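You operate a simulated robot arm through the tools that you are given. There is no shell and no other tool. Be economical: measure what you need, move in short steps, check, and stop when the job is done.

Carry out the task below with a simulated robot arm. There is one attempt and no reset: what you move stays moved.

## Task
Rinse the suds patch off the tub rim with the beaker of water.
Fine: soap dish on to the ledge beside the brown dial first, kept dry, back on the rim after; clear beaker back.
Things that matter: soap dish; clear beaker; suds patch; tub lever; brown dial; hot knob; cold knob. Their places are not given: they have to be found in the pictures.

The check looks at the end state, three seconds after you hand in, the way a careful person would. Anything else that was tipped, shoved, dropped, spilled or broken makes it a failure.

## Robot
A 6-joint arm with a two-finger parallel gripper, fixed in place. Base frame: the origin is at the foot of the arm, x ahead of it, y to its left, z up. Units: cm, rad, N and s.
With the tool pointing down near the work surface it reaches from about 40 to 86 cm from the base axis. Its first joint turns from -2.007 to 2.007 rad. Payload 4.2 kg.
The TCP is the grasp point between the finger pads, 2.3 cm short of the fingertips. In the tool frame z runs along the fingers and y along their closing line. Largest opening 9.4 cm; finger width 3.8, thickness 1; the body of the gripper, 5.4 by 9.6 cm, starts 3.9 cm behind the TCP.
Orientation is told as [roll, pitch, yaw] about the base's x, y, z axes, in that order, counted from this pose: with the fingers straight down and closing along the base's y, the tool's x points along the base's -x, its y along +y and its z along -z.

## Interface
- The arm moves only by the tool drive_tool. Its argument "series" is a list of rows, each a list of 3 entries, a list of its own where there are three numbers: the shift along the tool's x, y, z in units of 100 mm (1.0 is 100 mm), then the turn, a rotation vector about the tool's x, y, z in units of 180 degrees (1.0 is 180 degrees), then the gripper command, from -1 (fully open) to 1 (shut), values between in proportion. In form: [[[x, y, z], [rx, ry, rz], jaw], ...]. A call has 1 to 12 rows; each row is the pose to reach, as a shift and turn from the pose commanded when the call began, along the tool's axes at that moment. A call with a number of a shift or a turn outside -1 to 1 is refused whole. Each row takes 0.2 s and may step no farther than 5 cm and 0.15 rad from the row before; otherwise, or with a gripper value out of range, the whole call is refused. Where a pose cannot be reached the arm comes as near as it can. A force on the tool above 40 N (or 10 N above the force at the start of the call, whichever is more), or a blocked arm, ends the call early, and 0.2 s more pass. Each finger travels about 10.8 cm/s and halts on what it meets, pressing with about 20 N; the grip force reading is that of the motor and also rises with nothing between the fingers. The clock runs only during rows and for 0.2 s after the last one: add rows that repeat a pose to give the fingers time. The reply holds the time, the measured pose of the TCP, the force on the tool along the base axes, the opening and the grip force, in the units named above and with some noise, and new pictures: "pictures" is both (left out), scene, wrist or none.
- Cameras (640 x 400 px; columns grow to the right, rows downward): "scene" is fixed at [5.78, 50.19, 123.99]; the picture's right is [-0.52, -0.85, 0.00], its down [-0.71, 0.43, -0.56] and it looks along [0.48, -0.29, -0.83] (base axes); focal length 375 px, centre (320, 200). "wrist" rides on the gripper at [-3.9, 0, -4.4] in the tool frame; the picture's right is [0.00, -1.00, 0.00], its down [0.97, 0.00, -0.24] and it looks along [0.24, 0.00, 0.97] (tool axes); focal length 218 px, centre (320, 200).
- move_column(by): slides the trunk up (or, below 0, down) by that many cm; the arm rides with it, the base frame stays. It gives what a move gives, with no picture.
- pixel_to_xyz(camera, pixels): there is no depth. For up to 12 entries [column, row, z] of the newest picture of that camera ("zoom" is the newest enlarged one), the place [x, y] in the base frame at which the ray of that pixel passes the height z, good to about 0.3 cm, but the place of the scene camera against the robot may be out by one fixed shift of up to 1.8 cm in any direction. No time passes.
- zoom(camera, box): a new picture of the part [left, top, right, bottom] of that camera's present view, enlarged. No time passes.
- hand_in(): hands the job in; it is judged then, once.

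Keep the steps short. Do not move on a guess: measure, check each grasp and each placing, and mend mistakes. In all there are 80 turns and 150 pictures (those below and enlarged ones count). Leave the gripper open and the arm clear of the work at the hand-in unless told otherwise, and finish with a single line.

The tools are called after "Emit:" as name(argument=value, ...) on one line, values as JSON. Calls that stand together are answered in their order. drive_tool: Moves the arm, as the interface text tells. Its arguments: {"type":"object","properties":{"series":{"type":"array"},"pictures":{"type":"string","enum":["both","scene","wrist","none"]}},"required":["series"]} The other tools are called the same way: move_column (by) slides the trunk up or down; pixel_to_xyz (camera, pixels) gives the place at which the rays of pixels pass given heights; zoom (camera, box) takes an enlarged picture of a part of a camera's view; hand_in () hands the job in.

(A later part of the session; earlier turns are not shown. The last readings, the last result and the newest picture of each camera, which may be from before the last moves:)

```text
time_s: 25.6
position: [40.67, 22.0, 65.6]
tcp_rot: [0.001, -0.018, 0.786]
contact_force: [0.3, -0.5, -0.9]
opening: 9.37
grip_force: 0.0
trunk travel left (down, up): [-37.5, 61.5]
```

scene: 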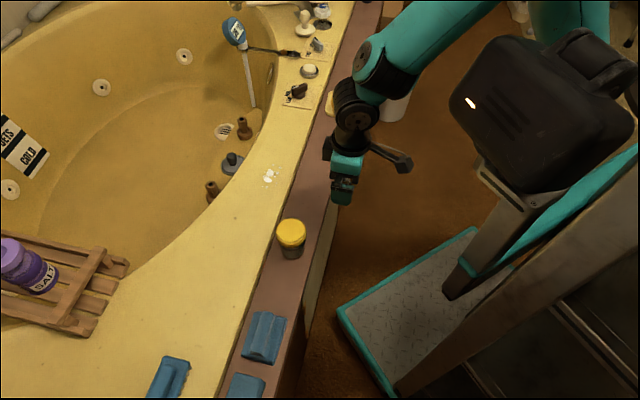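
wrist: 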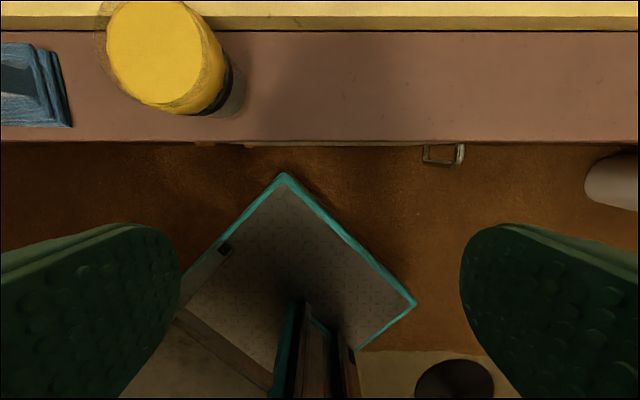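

The tool now faces the ledge squarely, with the beaker 9 cm to the left. I'll shift sideways, back off 3.5 cm and pitch the tool to horizontal, pointing at the tub.

Emit:
drive_tool(series=[[[0.1, 0.1, 0], [0, -0.0454, 0], -1], [[0.2, 0.2, 0], [0, -0.0908, 0], -1], [[0.3, 0.3, 0], [0, -0.1362, 0], -1], [[0.35, 0.4, 0], [0, -0.1816, 0], -1], [[0.35, 0.5, 0], [0, -0.227, 0], -1], [[0.35, 0.6, 0], [0, -0.2724, 0], -1], [[0.35, 0.7, 0], [0, -0.3178, 0], -1], [[0.35, 0.8, 0], [0, -0.3632, 0], -1], [[0.35, 0.85, 0], [0, -0.4086, 0], -1], [[0.35, 0.92, 0], [0, -0.454, 0], -1], [[0.35, 0.92, 0], [0, -0.4994, 0], -1]], pictures="both")

```text
time_s: 27.4
position: [40.06, 25.16, 71.71]
tcp_rot: [0.337, -1.125, 0.283]
contact_force: [0.0, 0.0, 0.8]
opening: 9.37
grip_force: 0.0
out of reach, approached as far as the arm can: row 5, 6, 7, 8
trunk travel left (down, up): [-37.5, 61.5]
stopped in row 8: the arm was blocked; the commanded pose is now the measured one
```

scene: 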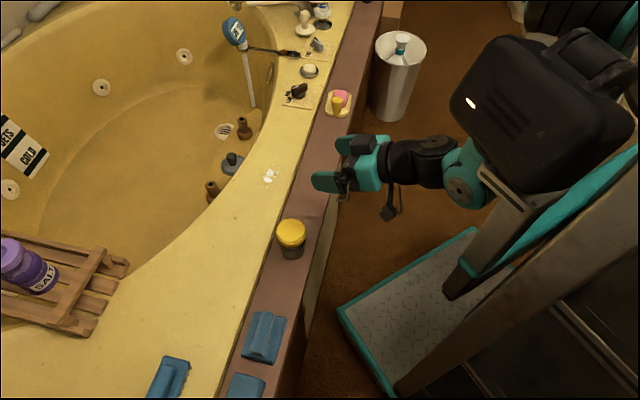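
wrist: 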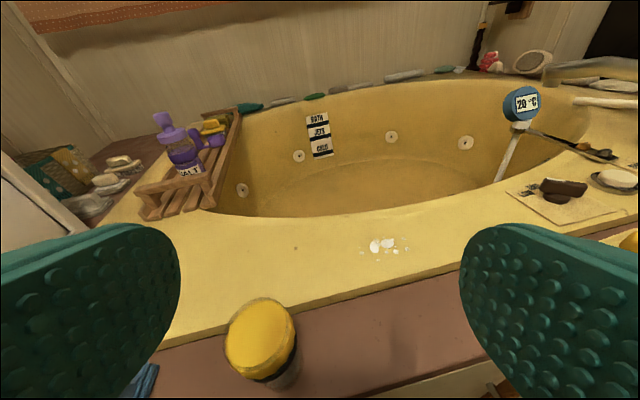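

The fold was too tight that close to the base: the arm was blocked at (40,25) and nothing was touched. Instead I'll go over the beaker axis at this height (z 71.7), where the reach is longer, and level the tool to horizontal there. Then I can descend with the column so the fingers pass on either side of the beaker.

Emit:
drive_tool(series=[[[-0.07, 0.35, 0.28], [0, 0, 0], -1], [[-0.161, 0.783, 0.631], [0, 0, 0], -1], [[-0.161, 0.783, 0.631], [-0.013, -0.0325, -0.0145], -1], [[-0.161, 0.783, 0.631], [-0.026, -0.065, -0.029], -1], [[-0.161, 0.783, 0.631], [-0.039, -0.0975, -0.0435], -1], [[-0.161, 0.783, 0.631], [-0.0518, -0.1298, -0.0579], -1]], pictures="both")

```text
refused: row 2 steps farther than a row can; nothing moved
```

Emit:
drive_tool(series=[[[-0.055, 0.27, 0.21], [0, 0, 0], -1], [[-0.11, 0.53, 0.42], [0, 0, 0], -1], [[-0.161, 0.783, 0.631], [0, 0, 0], -1], [[-0.161, 0.783, 0.631], [-0.013, -0.0325, -0.0145], -1], [[-0.161, 0.783, 0.631], [-0.026, -0.065, -0.029], -1], [[-0.161, 0.783, 0.631], [-0.039, -0.0975, -0.0435], -1], [[-0.161, 0.783, 0.631], [-0.0518, -0.1298, -0.0579], -1]], pictures="both")

```text
time_s: 28.7
position: [42.5, 35.58, 80.9]
tcp_rot: [1.459, -1.337, -0.751]
contact_force: [-0.6, -0.2, 0.3]
opening: 9.38
grip_force: 0.1
trunk travel left (down, up): [-37.5, 61.5]
stopped in row 6: the arm was blocked; the commanded pose is now the measured one
```

scene: 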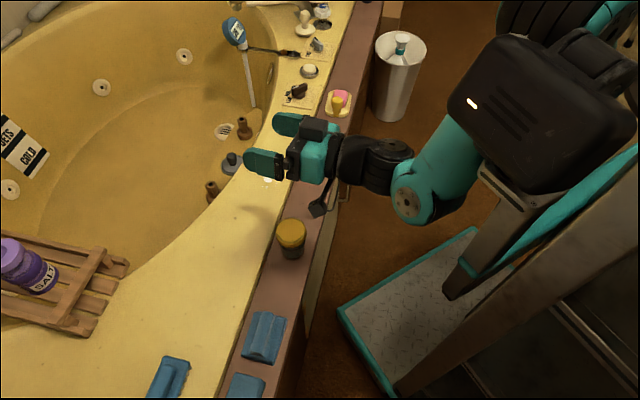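
wrist: 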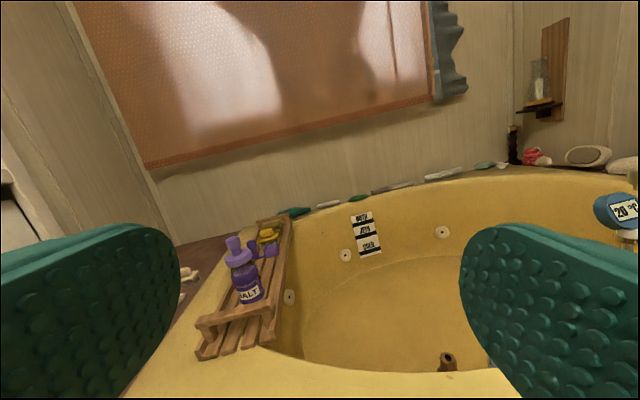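

The tool is now nearly horizontal toward the tub at (42.5,35.6,80.9), almost above the beaker, so only height and a small roll were off. The arm likes a lower shoulder, so I'll lower the trunk 12, then correct the roll and sideways offset.

Emit:
move_column(by=-12)

Emit:
drive_tool(series=[[[0, 0.04, 0], [-0.0122, -0.0027, -0.0374], -1], [[0, 0.077, 0], [-0.0245, -0.0054, -0.0748], -1]], pictures="both")

```text
time_s: 30.2
position: [42.33, 35.49, 68.86]
tcp_rot: [1.463, -1.338, -0.754]
contact_force: [0.5, -0.6, 0.6]
opening: 9.42
grip_force: 0.0
trunk travel left (down, up): [-25.5, 73.5]
```

```text
time_s: 30.8
position: [41.51, 36.1, 69.35]
tcp_rot: [2.763, -1.563, -1.965]
contact_force: [0.1, 0.5, -0.4]
opening: 9.41
grip_force: 0.1
trunk travel left (down, up): [-25.5, 73.5]
```

scene: 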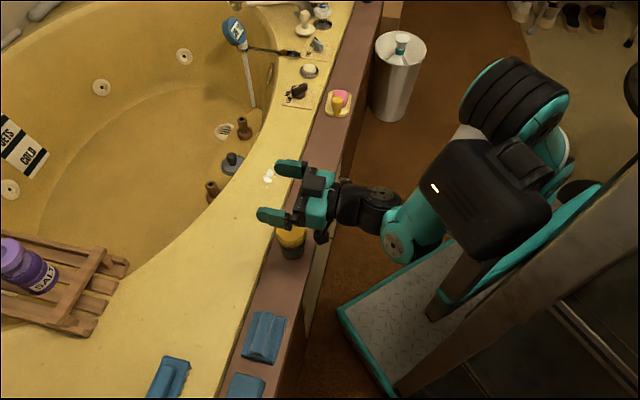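
wrist: 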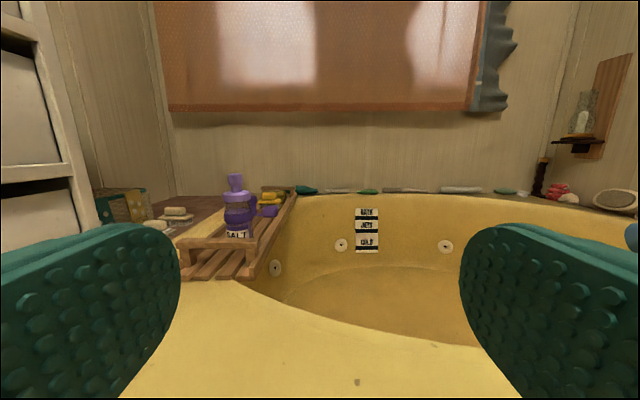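

The tool is level at (41.5,36.1,69.4), pointing at 45.7°. The TCP is about 1 cm past the beaker axis, so I'll back it off 1.4 cm so the palm clears. Then I'll lower the trunk 8 cm, still above the lid, and look.

Emit:
drive_tool(series=[[[0, 0, -0.07], [0, 0, 0], -1], [[0, 0, -0.14], [0, 0, 0], -1]], pictures="none")

Emit:
move_column(by=-8)

Emit:
zoom(camera="scene", box=[240, 190, 368, 270])

```text
time_s: 31.4
position: [42.0, 34.71, 69.53]
tcp_rot: [2.362, -1.556, -1.6]
contact_force: [0.4, 0.0, 0.3]
opening: 9.39
grip_force: 0.0
trunk travel left (down, up): [-25.5, 73.5]
```

```text
time_s: 32.6
position: [41.94, 34.69, 61.58]
tcp_rot: [2.387, -1.56, -1.622]
contact_force: [-0.3, 0.3, 0.1]
opening: 9.38
grip_force: 0.1
trunk travel left (down, up): [-17.5, 81.5]
```

```text
5.00 times, centred on (304, 230) of scene
```

zoom: 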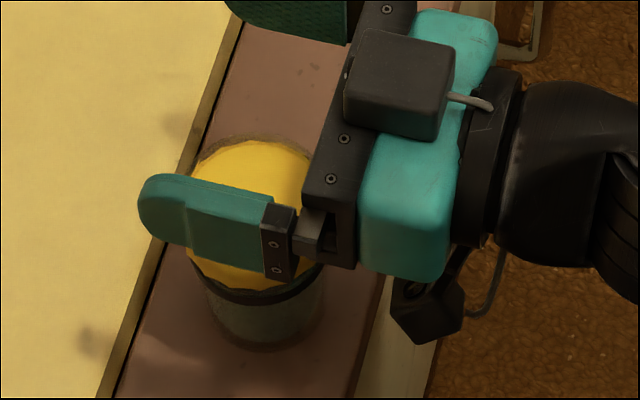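

The readout shows about 1 cm of sideways drift. I'll compare the beaker and the fingers in the same scene picture.

Emit:
pixel_to_xyz(camera="zoom", pixels=[[255, 205, 55.5], [192, 195, 55.5], [318, 195, 55.5], [160, 185, 63.4], [270, 207, 63.4], [345, 10, 63.4], [265, 345, 45.2], [400, 80, 66]])

Emit:
drive_tool(series=[[[0, 0, 0], [0, 0, 0], -1]], pictures="wrist")

```text
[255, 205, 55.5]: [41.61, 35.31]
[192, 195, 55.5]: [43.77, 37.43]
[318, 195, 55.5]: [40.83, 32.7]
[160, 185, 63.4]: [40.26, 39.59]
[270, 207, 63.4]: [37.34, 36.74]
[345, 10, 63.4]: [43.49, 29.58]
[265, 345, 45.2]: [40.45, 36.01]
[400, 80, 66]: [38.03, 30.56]
```

```text
time_s: 33.0
position: [41.8, 34.72, 61.4]
tcp_rot: [2.389, -1.56, -1.621]
contact_force: [0.0, 0.7, 0.0]
opening: 9.39
grip_force: 0.2
trunk travel left (down, up): [-17.5, 81.5]
```

wrist: 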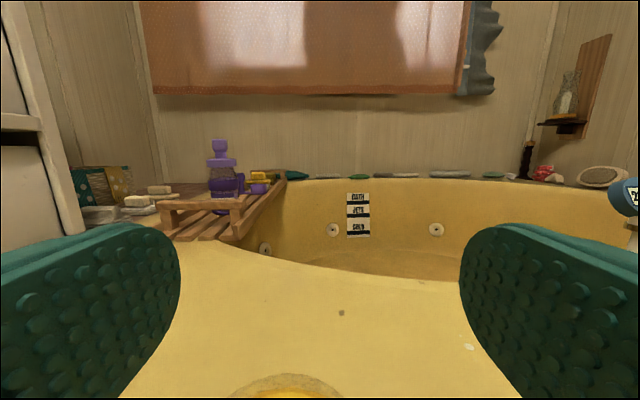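

The wrist view now shows the lid's far edge centred at column 287. The beaker axis is therefore about 1.3 cm to the left and slightly toward the palm, at about (40.5,35.4). My last commanded pose suits that, but the arm couldn't fold enough. I'll raise the TCP 5 cm, where it folds better, and check.

Emit:
drive_tool(series=[[[-0.25, 0, 0], [0, 0, 0], -1], [[-0.5, 0, 0], [0, 0, 0], -1], [[-0.5, 0, 0], [0, 0, 0], -1]], pictures="none")

```text
time_s: 33.8
position: [41.51, 34.91, 65.21]
tcp_rot: [-0.889, -1.55, 1.663]
contact_force: [-0.1, 0.0, -0.1]
opening: 9.37
grip_force: 0.1
trunk travel left (down, up): [-17.5, 81.5]
```

Emit:
drive_tool(series=[[[-0.2, 0.1, 0], [0, 0, 0], -1], [[-0.4, 0.1, 0], [0, 0, 0], -1], [[-0.4, 0.1, 0], [0, 0, 0], -1]], pictures="wrist")

```text
time_s: 34.6
position: [41.25, 35.16, 67.96]
tcp_rot: [-0.862, -1.515, 1.625]
contact_force: [0.8, 0.1, 0.8]
opening: 9.41
grip_force: 0.0
trunk travel left (down, up): [-17.5, 81.5]
```

wrist: 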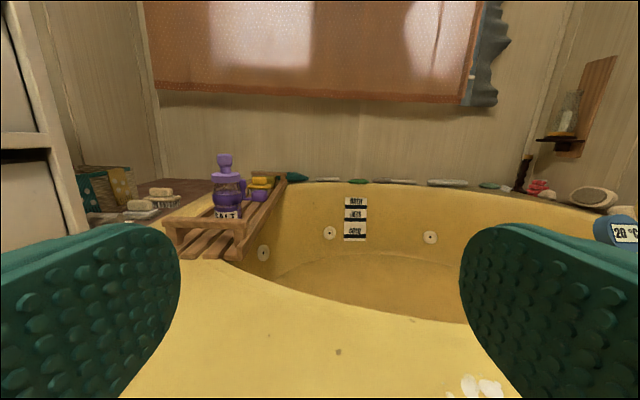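

The arm creeps only slowly in this direction because it's near a folding limit. Pointing the tool more along +y puts the wrist farther from the base, so I'll turn it 30° about the vertical and hold the position over the beaker.

Emit:
drive_tool(series=[[[0, -0.02, 0], [-0.042, 0, 0], -1], [[0, -0.05, 0], [-0.084, 0, 0], -1], [[0, -0.09, 0], [-0.126, 0, 0], -1], [[0, -0.09, 0], [-0.167, 0, 0], -1], [[0, -0.09, 0], [-0.167, 0, 0], -1]], pictures="both")

```text
time_s: 35.8
position: [40.87, 35.25, 69.61]
tcp_rot: [-0.578, -1.562, 1.888]
contact_force: [0.5, -0.5, 0.1]
opening: 9.43
grip_force: 0.0
trunk travel left (down, up): [-17.5, 81.5]
```

scene: 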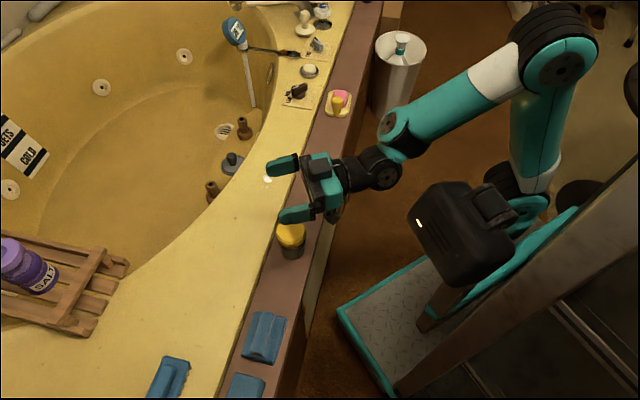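
wrist: 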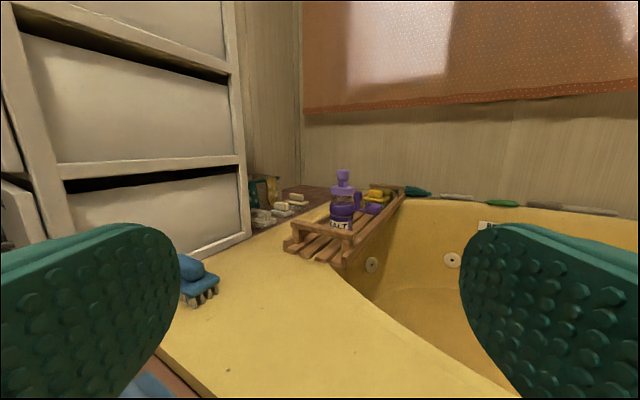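

The position holds now: (40.87,35.25,69.6), tool level, pointing at 75°. I'll lower the trunk 9 cm, still above the lid, and check the centring.

Emit:
move_column(by=-9)

Emit:
drive_tool(series=[[[0, 0, 0], [0, 0, 0], -1]], pictures="both")

Emit:
zoom(camera="scene", box=[240, 190, 368, 270])

```text
time_s: 37.0
position: [40.7, 35.29, 60.56]
tcp_rot: [-0.436, -1.563, 1.744]
contact_force: [-0.1, 0.3, -0.8]
opening: 9.42
grip_force: 0.1
trunk travel left (down, up): [-8.5, 90.5]
```

```text
time_s: 37.4
position: [40.93, 35.34, 60.6]
tcp_rot: [-0.428, -1.561, 1.74]
contact_force: [-0.1, -0.1, -0.1]
opening: 9.38
grip_force: 0.0
trunk travel left (down, up): [-8.5, 90.5]
```

scene: 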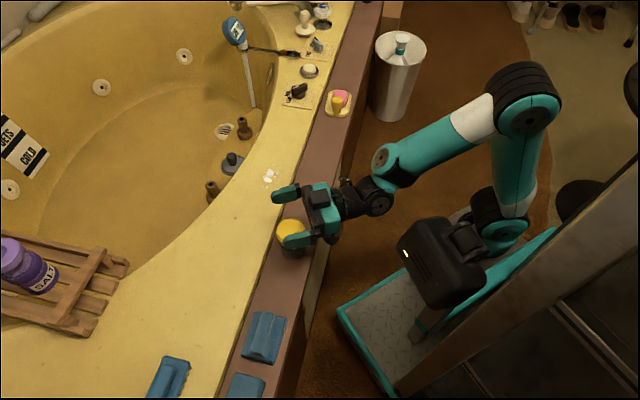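
wrist: 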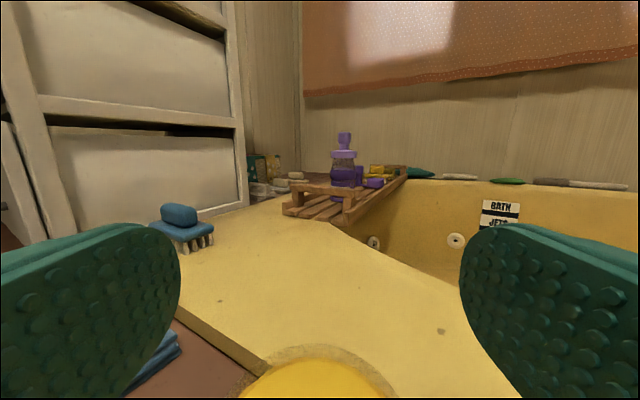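

```text
5.00 times, centred on (304, 230) of scene
```

zoom: 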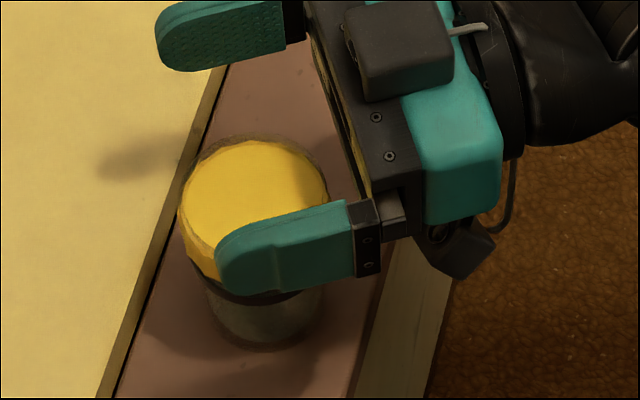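

The lid edge is centred at column 320 with the axis at the TCP. I'll enlarge the rim to understand the yellow top.

Emit:
zoom(camera="wrist", box=[220, 325, 420, 400])

```text
3.20 times, centred on (320, 362) of wrist
```

zoom: 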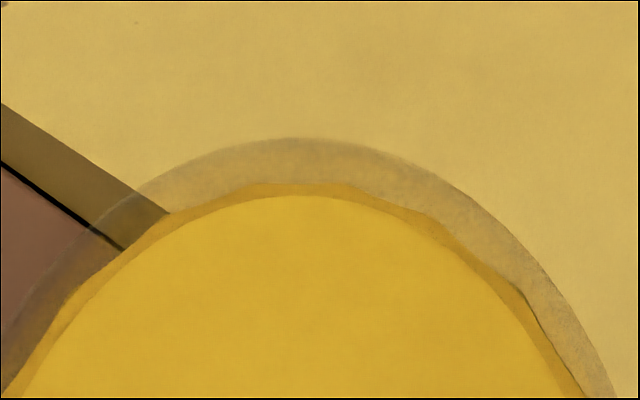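

A clear collar stands slightly above the yellow disc. I'll test it gently by gripping only the top 2 cm (lid level) and lifting a little, to see whether just the lid comes up or the whole beaker. First I'll back off 0.3 cm and descend 5 cm with force watching.

Emit:
drive_tool(series=[[[0.1, 0, -0.03], [0, 0, 0], -1], [[0.2, 0, -0.03], [0, 0, 0], -1], [[0.3, 0, -0.03], [0, 0, 0], -1], [[0.4, 0, -0.03], [0, 0, 0], -1], [[0.5, 0, -0.03], [0, 0, 0], -1]], pictures="both")

Emit:
zoom(camera="scene", box=[240, 200, 368, 280])

```text
time_s: 38.6
position: [40.87, 34.92, 55.69]
tcp_rot: [-0.488, -1.559, 1.799]
contact_force: [1.0, -0.4, -0.7]
opening: 9.41
grip_force: 0.1
trunk travel left (down, up): [-8.5, 90.5]
```

scene: 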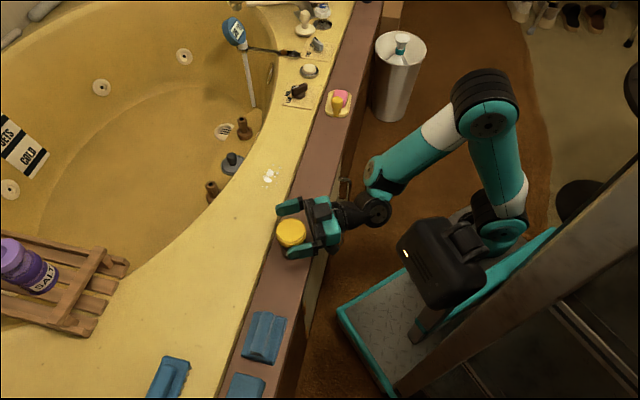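
wrist: 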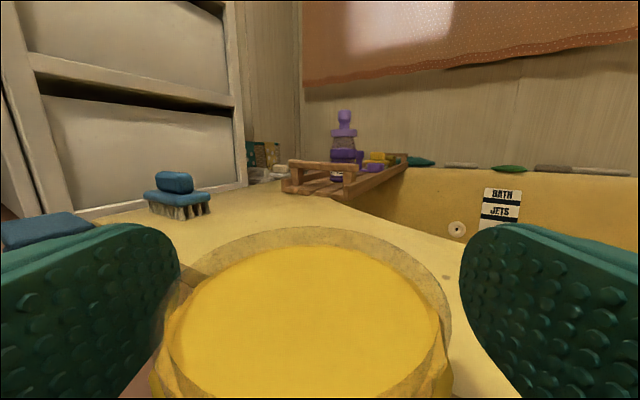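

```text
5.00 times, centred on (304, 240) of scene
```

zoom: 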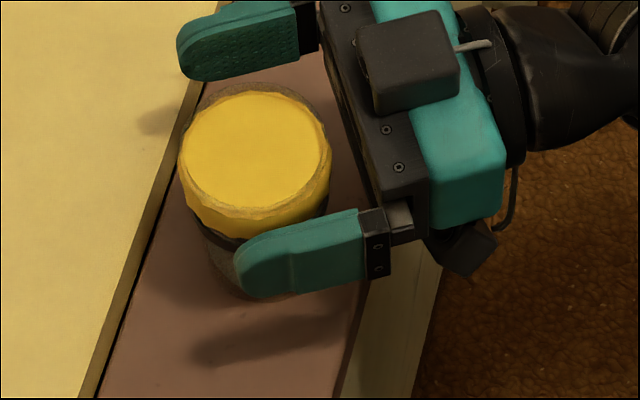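

The beaker is well centred between the fingers. I'll zoom in on the lid from the wrist, then close gently at lid level.

Emit:
zoom(camera="wrist", box=[140, 210, 480, 400])

Emit:
drive_tool(series=[[[0, 0, 0], [0, 0, 0], -0.6], [[0, 0, 0], [0, 0, 0], -0.2], [[0, 0, 0], [0, 0, 0], 0.2], [[0, 0, 0], [0, 0, 0], 0.2]], pictures="wrist")

```text
1.88 times, centred on (310, 305) of wrist
```

zoom: 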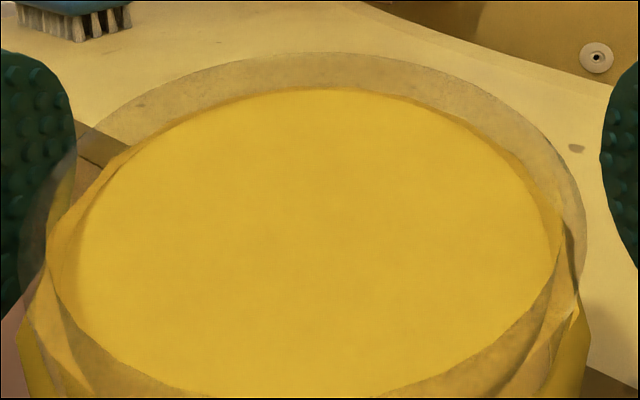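

```text
time_s: 39.6
position: [40.7, 34.85, 55.63]
tcp_rot: [-0.421, -1.561, 1.731]
contact_force: [-1.6, 0.0, 0.4]
opening: 5.86
grip_force: 20.0
trunk travel left (down, up): [-8.5, 90.5]
```

wrist: 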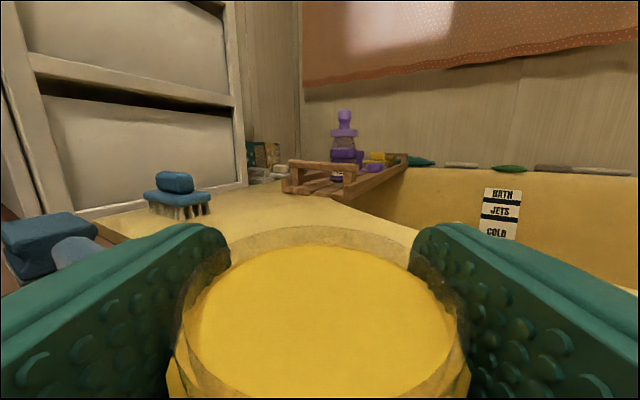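

The grip holds at 5.86 cm opening with 20 N. I'll lift 1 cm and see what rises.

Emit:
drive_tool(series=[[[-0.03, 0, 0], [0, 0, 0], 0.5], [[-0.06, 0, 0], [0, 0, 0], 0.5], [[-0.1, 0, 0], [0, 0, 0], 0.5], [[-0.1, 0, 0], [0, 0, 0], 0.5]], pictures="wrist")

Emit:
zoom(camera="scene", box=[240, 200, 368, 280])

```text
time_s: 40.6
position: [40.85, 34.94, 56.66]
tcp_rot: [-0.404, -1.564, 1.714]
contact_force: [-0.6, 0.3, -2.2]
opening: 5.84
grip_force: 20.1
trunk travel left (down, up): [-8.5, 90.5]
```

wrist: 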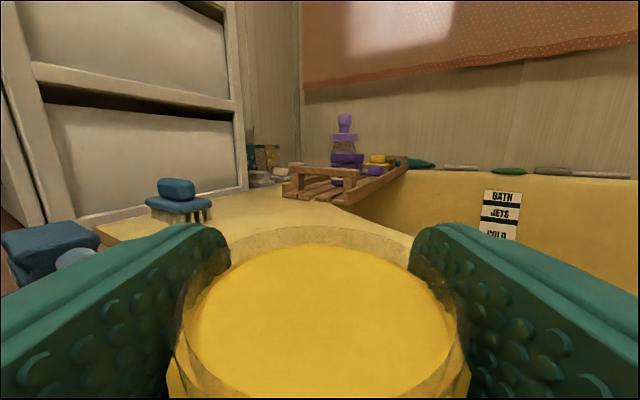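

```text
5.00 times, centred on (304, 240) of scene
```

zoom: 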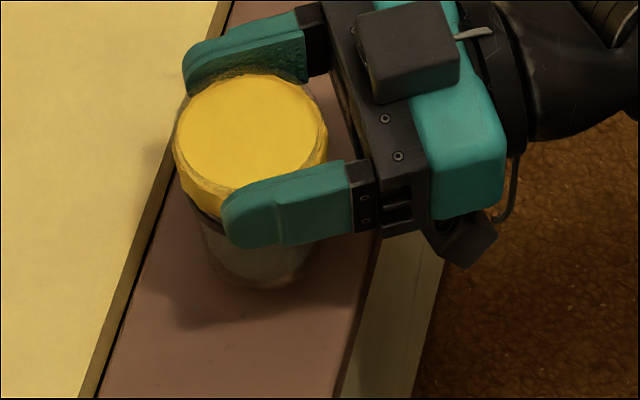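

The force changed by only about −2 N and the whole vessel rose, so the top isn't a loose lid. I'll set it down again and regrip lower, at mid-body, for a secure hold with the mouth free.

Emit:
drive_tool(series=[[[0.04, 0, 0], [0, 0, 0], 0.5], [[0.08, 0, 0], [0, 0, 0], 0.5], [[0.1, 0, 0], [0, 0, 0], 0.5], [[0.105, 0, 0], [0, 0, 0], 0.5]], pictures="none")

Emit:
drive_tool(series=[[[0, 0, 0], [0, 0, 0], 0], [[0, 0, 0], [0, 0, 0], -0.5], [[0, 0, 0], [0, 0, 0], -1], [[0, 0, 0], [0, 0, 0], -1], [[0.1, 0, 0], [0, 0, 0], -1], [[0.2, 0, 0], [0, 0, 0], -1], [[0.3, 0, 0], [0, 0, 0], -1], [[0.4, 0, 0], [0, 0, 0], -1]], pictures="both")

Emit:
zoom(camera="scene", box=[240, 200, 368, 280])

```text
time_s: 41.6
position: [40.79, 34.91, 55.59]
tcp_rot: [-0.5, -1.562, 1.809]
contact_force: [-1.7, 0.0, 1.9]
opening: 5.83
grip_force: 20.2
trunk travel left (down, up): [-8.5, 90.5]
```

```text
time_s: 43.4
position: [40.74, 34.75, 51.6]
tcp_rot: [-0.469, -1.561, 1.779]
contact_force: [-0.1, 0.1, -0.1]
opening: 9.4
grip_force: 0.0
trunk travel left (down, up): [-8.5, 90.5]
```

scene: 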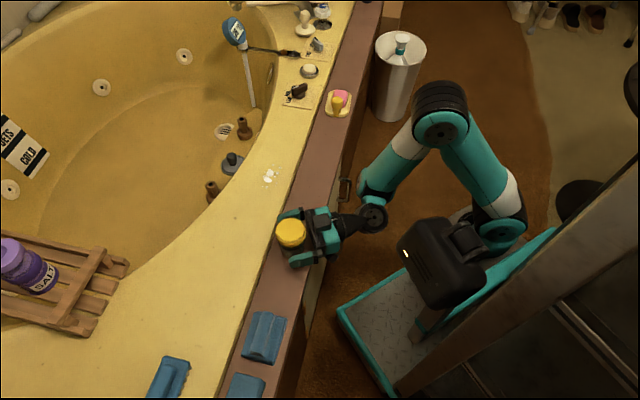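
wrist: 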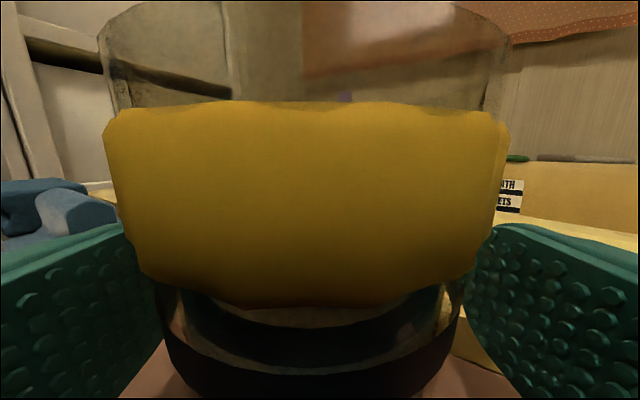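

```text
5.00 times, centred on (304, 240) of scene
```

zoom: 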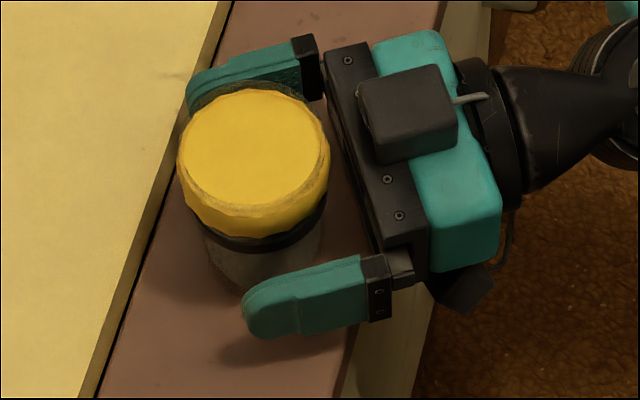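

From the side I can see a clear glass wall and rim, with a yellow body inside it below the rim. I'll enlarge this view.

Emit:
zoom(camera="wrist", box=[80, 0, 540, 400])

Emit:
zoom(camera="wrist", box=[110, 250, 510, 400])

```text
1.00 times, centred on (310, 200) of wrist
```

zoom: 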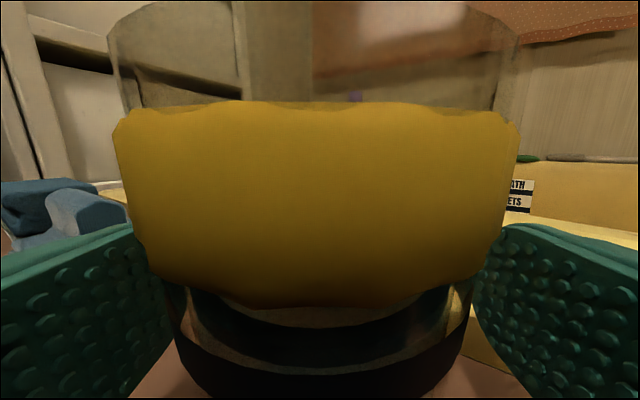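

```text
1.60 times, centred on (310, 325) of wrist
```

zoom: 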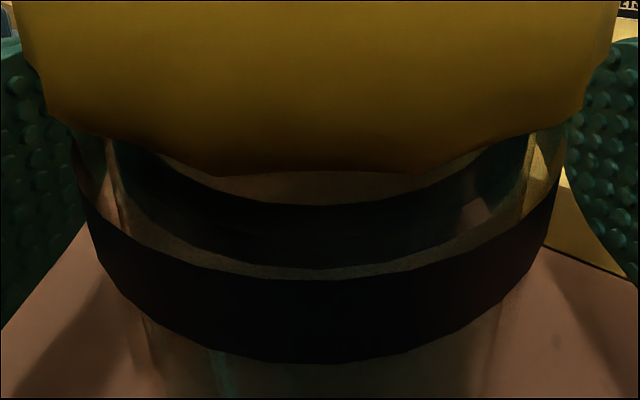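

It's a clear beaker with a dark grip band and a yellow body fixed 1 cm below the rim. It isn't removable from outside, so I'll handle it as the water beaker. I'll close on mid-body at z 51.6 and lift.

Emit:
drive_tool(series=[[[0, 0, 0], [0, 0, 0], -0.6], [[0, 0, 0], [0, 0, 0], -0.2], [[0, 0, 0], [0, 0, 0], 0.2], [[0, 0, 0], [0, 0, 0], 0.6], [[0, 0, 0], [0, 0, 0], 0.6]], pictures="none")

Emit:
drive_tool(series=[[[-0.05, 0, 0], [0, 0, 0], 0.6], [[-0.1, 0, 0], [0, 0, 0], 0.6], [[-0.2, 0, 0], [0, 0, 0], 0.6], [[-0.3, 0, 0], [0, 0, 0], 0.6], [[-0.3, 0, 0], [0, 0, 0], 0.6]], pictures="both")

Emit:
zoom(camera="scene", box=[240, 190, 368, 270])

```text
time_s: 44.6
position: [40.8, 34.85, 51.58]
tcp_rot: [-0.428, -1.56, 1.737]
contact_force: [0.0, 0.2, 0.8]
opening: 5.68
grip_force: 20.5
trunk travel left (down, up): [-8.5, 90.5]
```

```text
time_s: 45.8
position: [40.7, 34.94, 54.52]
tcp_rot: [-0.41, -1.561, 1.721]
contact_force: [-0.6, 0.4, -2.3]
opening: 5.67
grip_force: 20.0
trunk travel left (down, up): [-8.5, 90.5]
```

scene: 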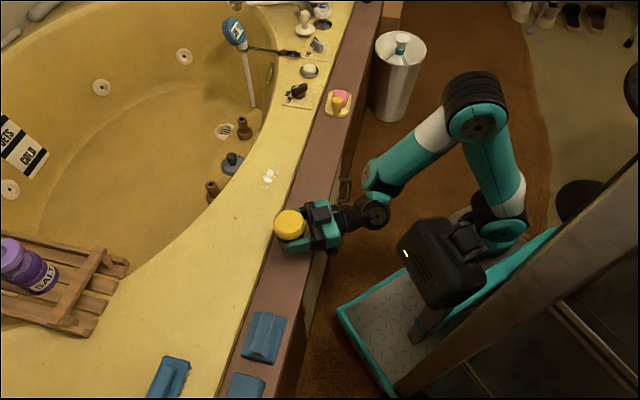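
wrist: 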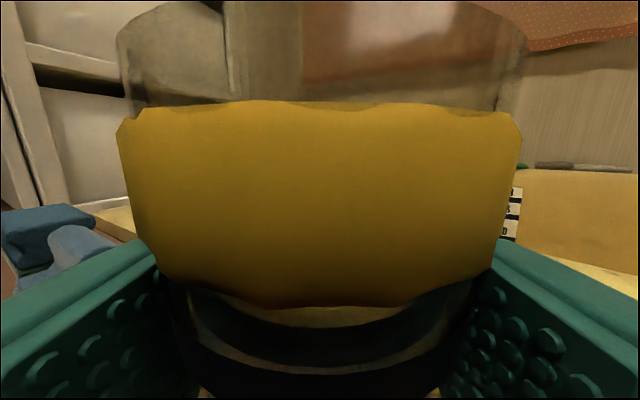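

```text
5.00 times, centred on (304, 230) of scene
```

zoom: 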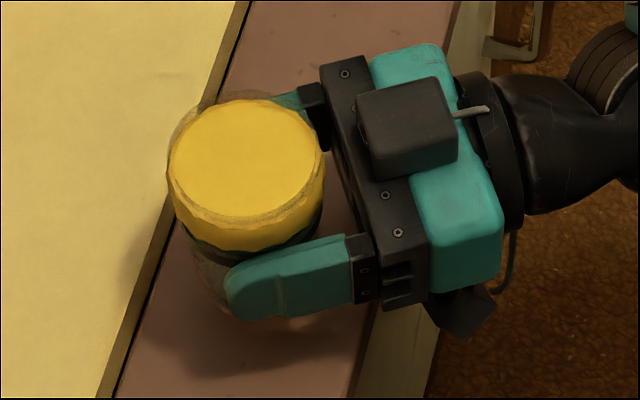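

The beaker is held (opening 5.67, about 2.3 N). I'll raise it with the trunk and carry it upright along the ledge toward the suds, turning back toward 45° on the way.

Emit:
move_column(by=9)

Emit:
drive_tool(series=[[[0, -0.1, 0], [0, 0, 0], 0.6], [[0, -0.3, 0], [0, 0, 0], 0.6], [[0, -0.5, 0], [0, 0, 0], 0.6], [[0, -0.7, 0], [0, 0, 0], 0.6], [[0, -0.9, 0], [0, 0, 0], 0.6], [[0, -1.0, 0], [0, 0, 0], 0.6]], pictures="none")

Emit:
drive_tool(series=[[[0, -0.1, 0], [0.02, 0, 0], 0.6], [[0, -0.3, 0], [0.05, 0, 0], 0.6], [[0, -0.5, 0], [0.085, 0, 0], 0.6], [[0, -0.7, 0], [0.12, 0, 0], 0.6], [[0, -0.9, 0], [0.15, 0, 0], 0.6], [[0, -1.0, 0], [0.167, 0, 0], 0.6]], pictures="both")

```text
time_s: 47.1
position: [40.7, 34.98, 63.61]
tcp_rot: [-0.416, -1.561, 1.727]
contact_force: [0.2, 0.5, -2.4]
opening: 5.67
grip_force: 19.9
trunk travel left (down, up): [-17.5, 81.5]
```

```text
time_s: 48.5
position: [50.38, 32.44, 63.67]
tcp_rot: [-0.45, -1.559, 1.76]
contact_force: [0.5, 0.2, -1.4]
opening: 5.65
grip_force: 19.7
trunk travel left (down, up): [-17.5, 81.5]
```

```text
time_s: 49.9
position: [60.21, 29.81, 63.72]
tcp_rot: [-1.04, -1.563, 1.823]
contact_force: [0.3, 0.8, -2.4]
opening: 5.62
grip_force: 19.6
trunk travel left (down, up): [-17.5, 81.5]
```

scene: 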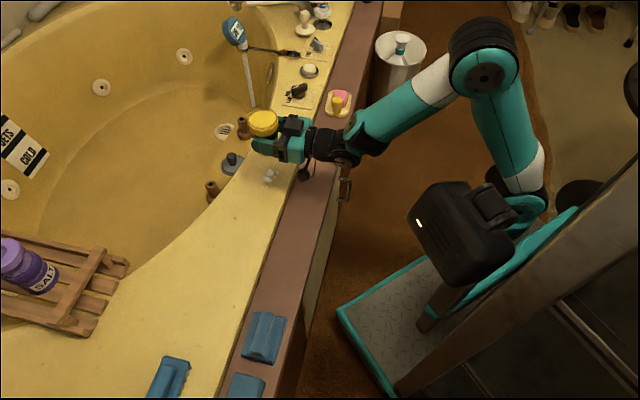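
wrist: 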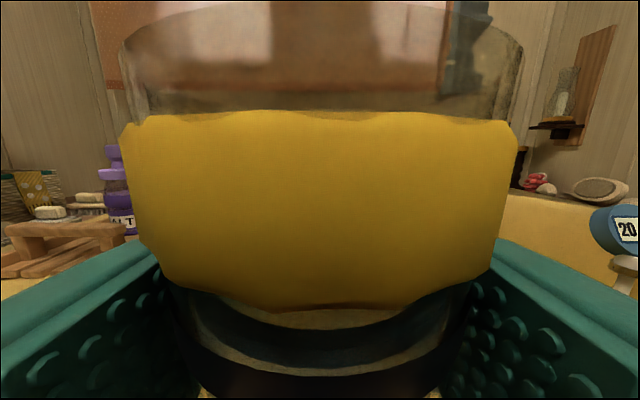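

The tool is at 45°. I'll fix the suds position by calibrating the scene camera with the knob's known grasp places, (62.16,28.42) earlier and (72.05,4.75) now.

Emit:
pixel_to_xyz(camera="scene", pixels=[[273.3, 152.5, 54], [337, 97, 52], [268, 177.5, 47], [268, 177.5, 48.5], [273.2, 164.7, 47], [265, 187, 47], [262, 125, 70]])

Emit:
zoom(camera="scene", box=[225, 95, 353, 195])

```text
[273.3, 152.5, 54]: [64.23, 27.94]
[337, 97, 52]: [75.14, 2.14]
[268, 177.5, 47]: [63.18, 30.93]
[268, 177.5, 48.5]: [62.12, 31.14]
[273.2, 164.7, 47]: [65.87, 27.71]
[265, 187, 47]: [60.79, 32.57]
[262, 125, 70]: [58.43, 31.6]
```

```text
4.00 times, centred on (289, 145) of scene
```

zoom: 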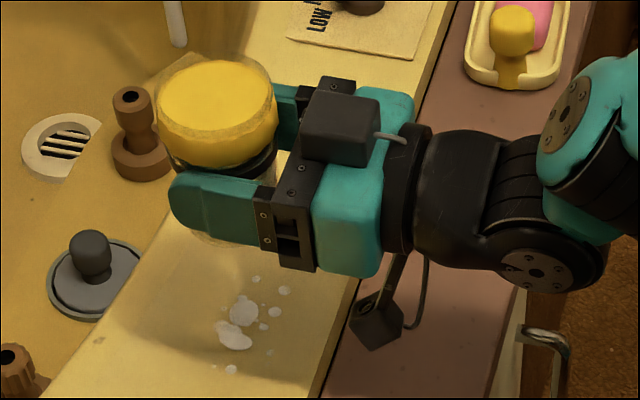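

After correcting for the camera shift, the suds run from (63.9,28.3) to (58.8,33.2) with centre about (61.2,31.3). I'll pour by rolling the tool so the mouth tips away from the dish toward (−0.7,0.7), so the TCP belongs at about (64.4,28). I'll move there and lower to z≈58.5.

Emit:
drive_tool(series=[[[0.1, -0.1, 0.04], [0, 0, 0], 0.6], [[0.2, -0.2, 0.08], [0, 0, 0], 0.6], [[0.35, -0.3, 0.13], [0, 0, 0], 0.6], [[0.5, -0.42, 0.17], [0, 0, 0], 0.6], [[0.5, -0.42, 0.17], [0, 0, 0], 0.6]], pictures="scene")

Emit:
zoom(camera="scene", box=[225, 95, 353, 195])

```text
time_s: 51.1
position: [64.25, 27.94, 58.63]
tcp_rot: [-0.975, -1.56, 1.759]
contact_force: [0.5, -0.5, -1.5]
opening: 5.64
grip_force: 20.2
trunk travel left (down, up): [-17.5, 81.5]
```

scene: 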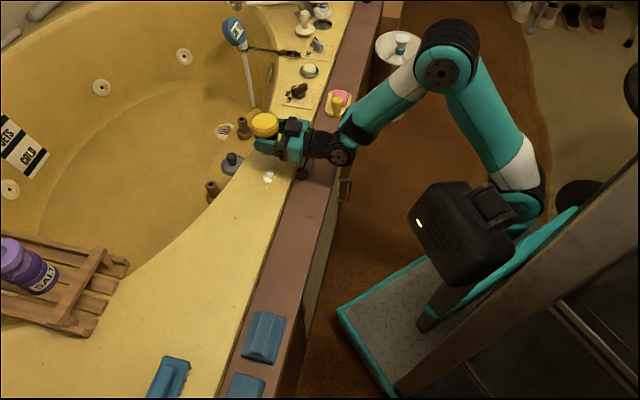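

```text
4.00 times, centred on (289, 145) of scene
```

zoom: 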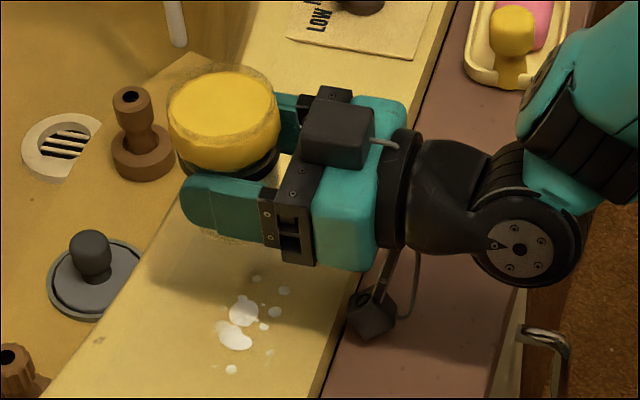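

The beaker is poised beside the suds. I'll roll 50° toward them and look.

Emit:
drive_tool(series=[[[0, 0, 0], [0, 0, -0.045], 0.6], [[0, 0, 0], [0, 0, -0.09], 0.6], [[0, 0, 0], [0, 0, -0.135], 0.6], [[0, 0, 0], [0, 0, -0.18], 0.6], [[0, 0, 0], [0, 0, -0.225], 0.6], [[0, 0, 0], [0, 0, -0.27], 0.6]], pictures="both")

Emit:
zoom(camera="scene", box=[225, 95, 353, 195])

```text
time_s: 52.5
position: [64.2, 28.01, 58.62]
tcp_rot: [-1.563, -0.711, 2.351]
contact_force: [0.1, -0.5, -1.9]
opening: 5.65
grip_force: 19.9
trunk travel left (down, up): [-17.5, 81.5]
```

scene: 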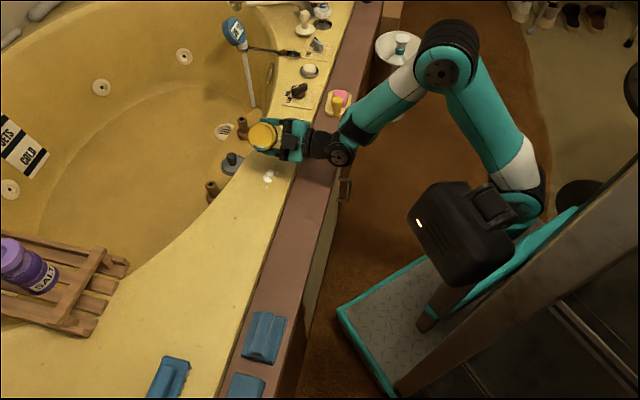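
wrist: 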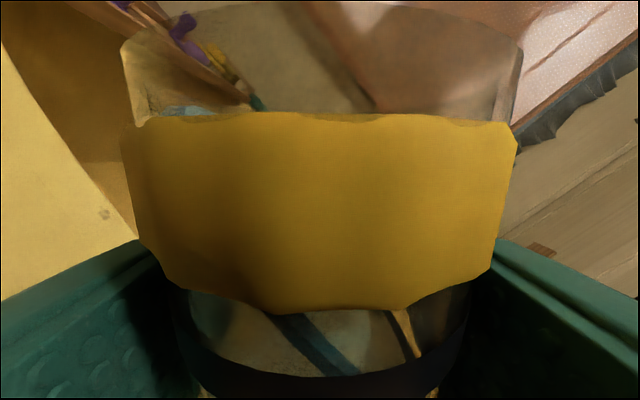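

```text
4.00 times, centred on (289, 145) of scene
```

zoom: 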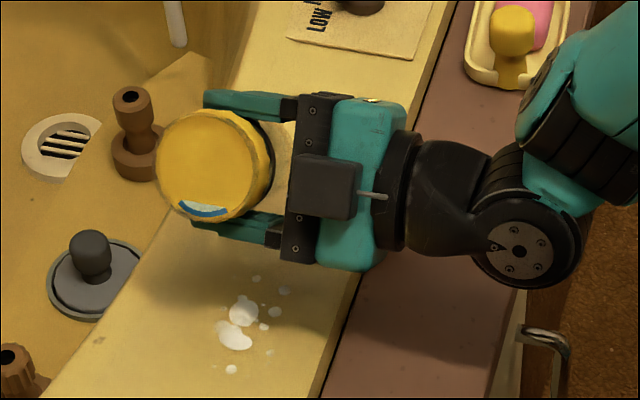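

Blue water shows at the low edge of the mouth now. I'll enlarge it before continuing.

Emit:
zoom(camera="scene", box=[250, 115, 290, 155])

Emit:
zoom(camera="wrist", box=[100, 60, 260, 160])

```text
10.00 times, centred on (270, 135) of scene
```

zoom: 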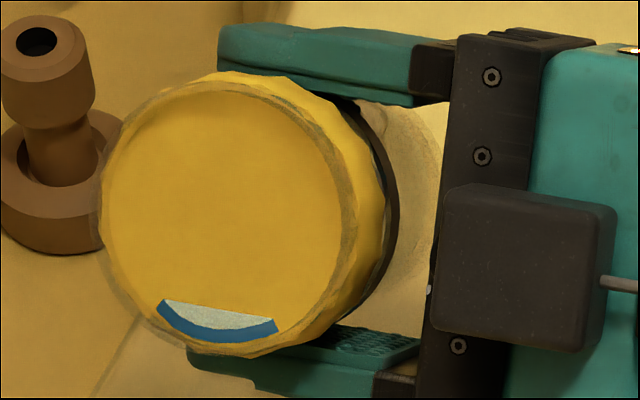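

```text
4.00 times, centred on (180, 110) of wrist
```

zoom: 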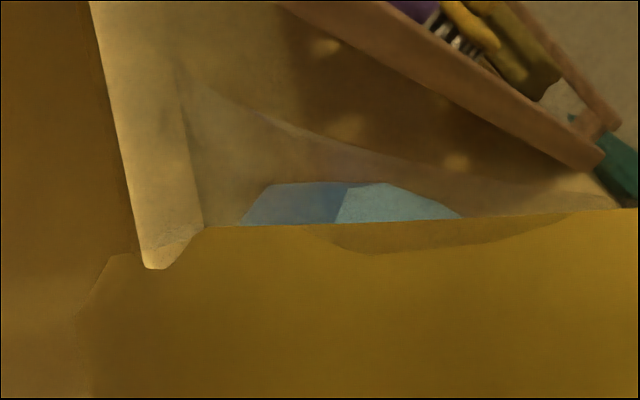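

The water is right at the lip. I'll shift back 1.5 cm along the patch and down 1.5 cm, roll on to about 75°, and pause there.

Emit:
drive_tool(series=[[[0.21, 0.014, 0], [0, 0, 0], 0.6], [[0.21, 0.014, 0], [0, 0, -0.045], 0.6], [[0.21, 0.014, 0], [0, 0, -0.09], 0.6], [[0.21, 0.014, 0], [0, 0, -0.135], 0.6], [[0.21, 0.014, 0], [0, 0, -0.147], 0.6]], pictures="scene")

Emit:
zoom(camera="scene", box=[225, 110, 321, 200])

```text
time_s: 53.7
position: [65.3, 26.98, 57.3]
tcp_rot: [-1.566, -0.25, 2.353]
contact_force: [0.4, 0.6, -1.7]
opening: 5.65
grip_force: 20.0
trunk travel left (down, up): [-17.5, 81.5]
```

scene: 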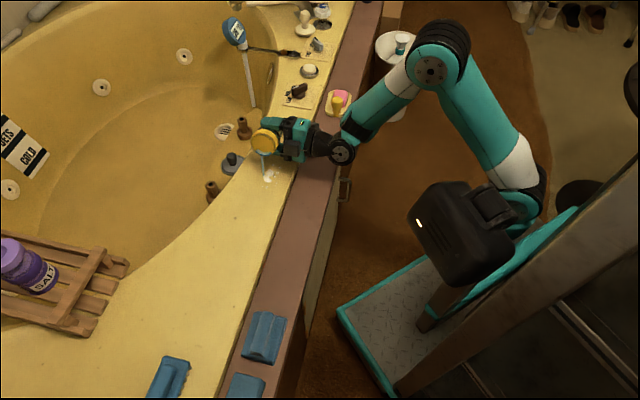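

```text
4.44 times, centred on (273, 155) of scene
```

zoom: 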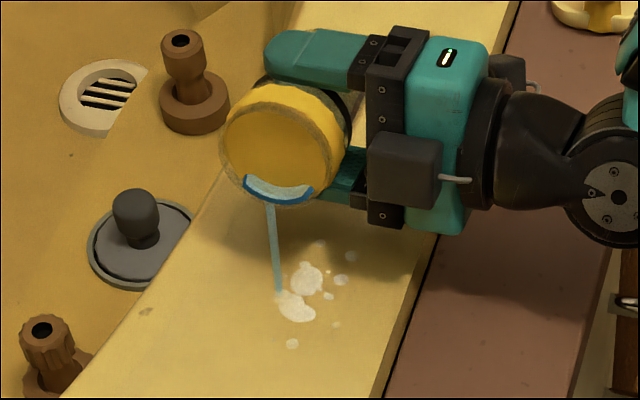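

A stream is pouring and lands at (278,290) in the zoom, just on the tub side of the patch centred at about (303,290). I'll move 1.2 cm toward the base and sweep slowly along the patch.

Emit:
drive_tool(series=[[[0, 0, -0.06], [0, 0, 0], 0.6], [[0, 0, -0.12], [0, 0, -0.01], 0.6], [[-0.05, 0.013, -0.12], [0, 0, -0.02], 0.6], [[-0.1, 0.026, -0.12], [0, 0, -0.03], 0.6], [[-0.1, 0.026, -0.12], [0, 0, -0.04], 0.6]], pictures="scene")

Emit:
zoom(camera="scene", box=[225, 110, 321, 200])

```text
time_s: 54.9
position: [63.78, 26.79, 57.16]
tcp_rot: [-1.566, -0.127, 2.357]
contact_force: [-0.9, -0.3, -1.6]
opening: 5.61
grip_force: 19.9
trunk travel left (down, up): [-17.5, 81.5]
```

scene: 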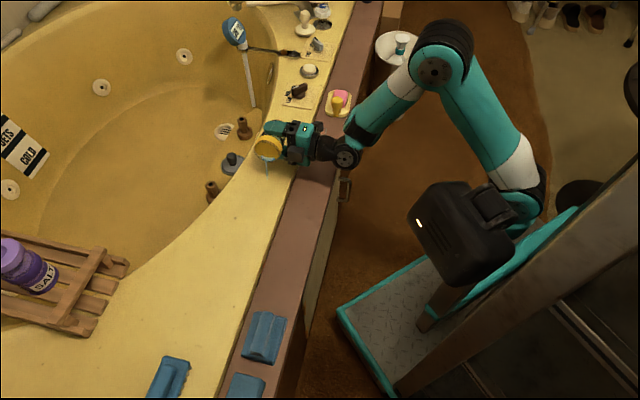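

```text
4.44 times, centred on (273, 155) of scene
```

zoom: 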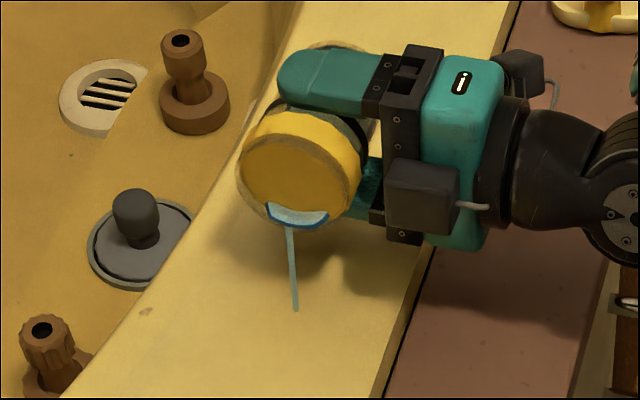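

The suds are gone. I'll roll the beaker back upright right away.

Emit:
drive_tool(series=[[[0, 0, 0], [0, 0, 0.046], 0.6], [[0, 0, 0], [0, 0, 0.092], 0.6], [[0, 0, 0], [0, 0, 0.138], 0.6], [[0, 0, 0], [0, 0, 0.184], 0.6], [[0, 0, 0], [0, 0, 0.23], 0.6], [[0, 0, 0], [0, 0, 0.276], 0.6], [[0, 0, 0], [0, 0, 0.322], 0.6], [[0, 0, 0], [0, 0, 0.368], 0.6], [[0, 0, 0], [0, 0, 0.414], 0.6], [[0, 0, 0], [0, 0, 0.457], 0.6]], pictures="both")

Emit:
zoom(camera="scene", box=[225, 110, 353, 210])

```text
time_s: 56.2
position: [64.05, 26.66, 57.92]
tcp_rot: [-1.59, -0.916, 2.362]
contact_force: [-4.9, -7.7, 16.1]
opening: 5.6
grip_force: 19.9
trunk travel left (down, up): [-17.5, 81.5]
stopped in row 6: the force on the tool passed its limit (the readings are from after the stop); the commanded pose is now the measured one
```

scene: 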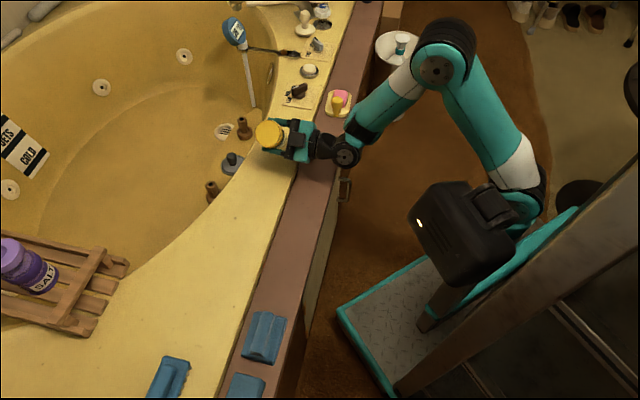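
wrist: 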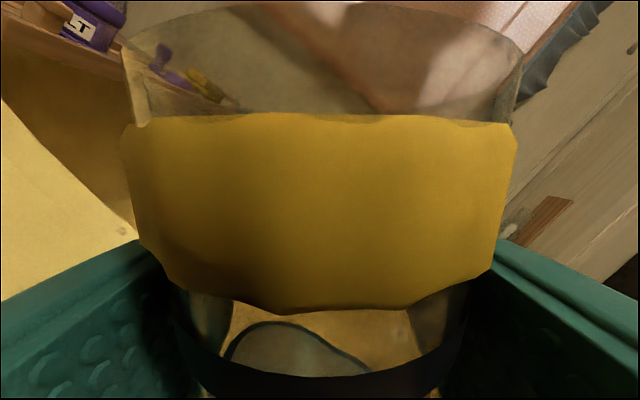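

```text
4.00 times, centred on (289, 160) of scene
```

zoom: 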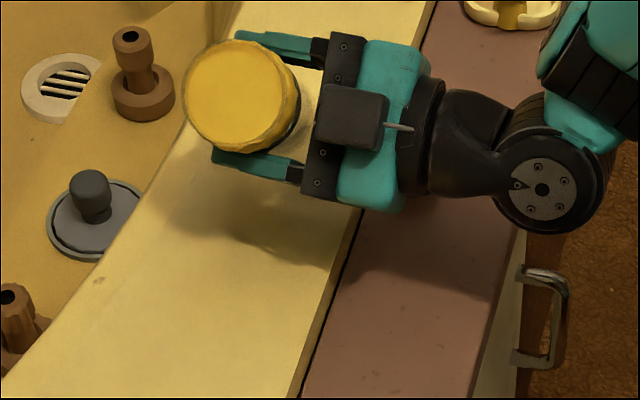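

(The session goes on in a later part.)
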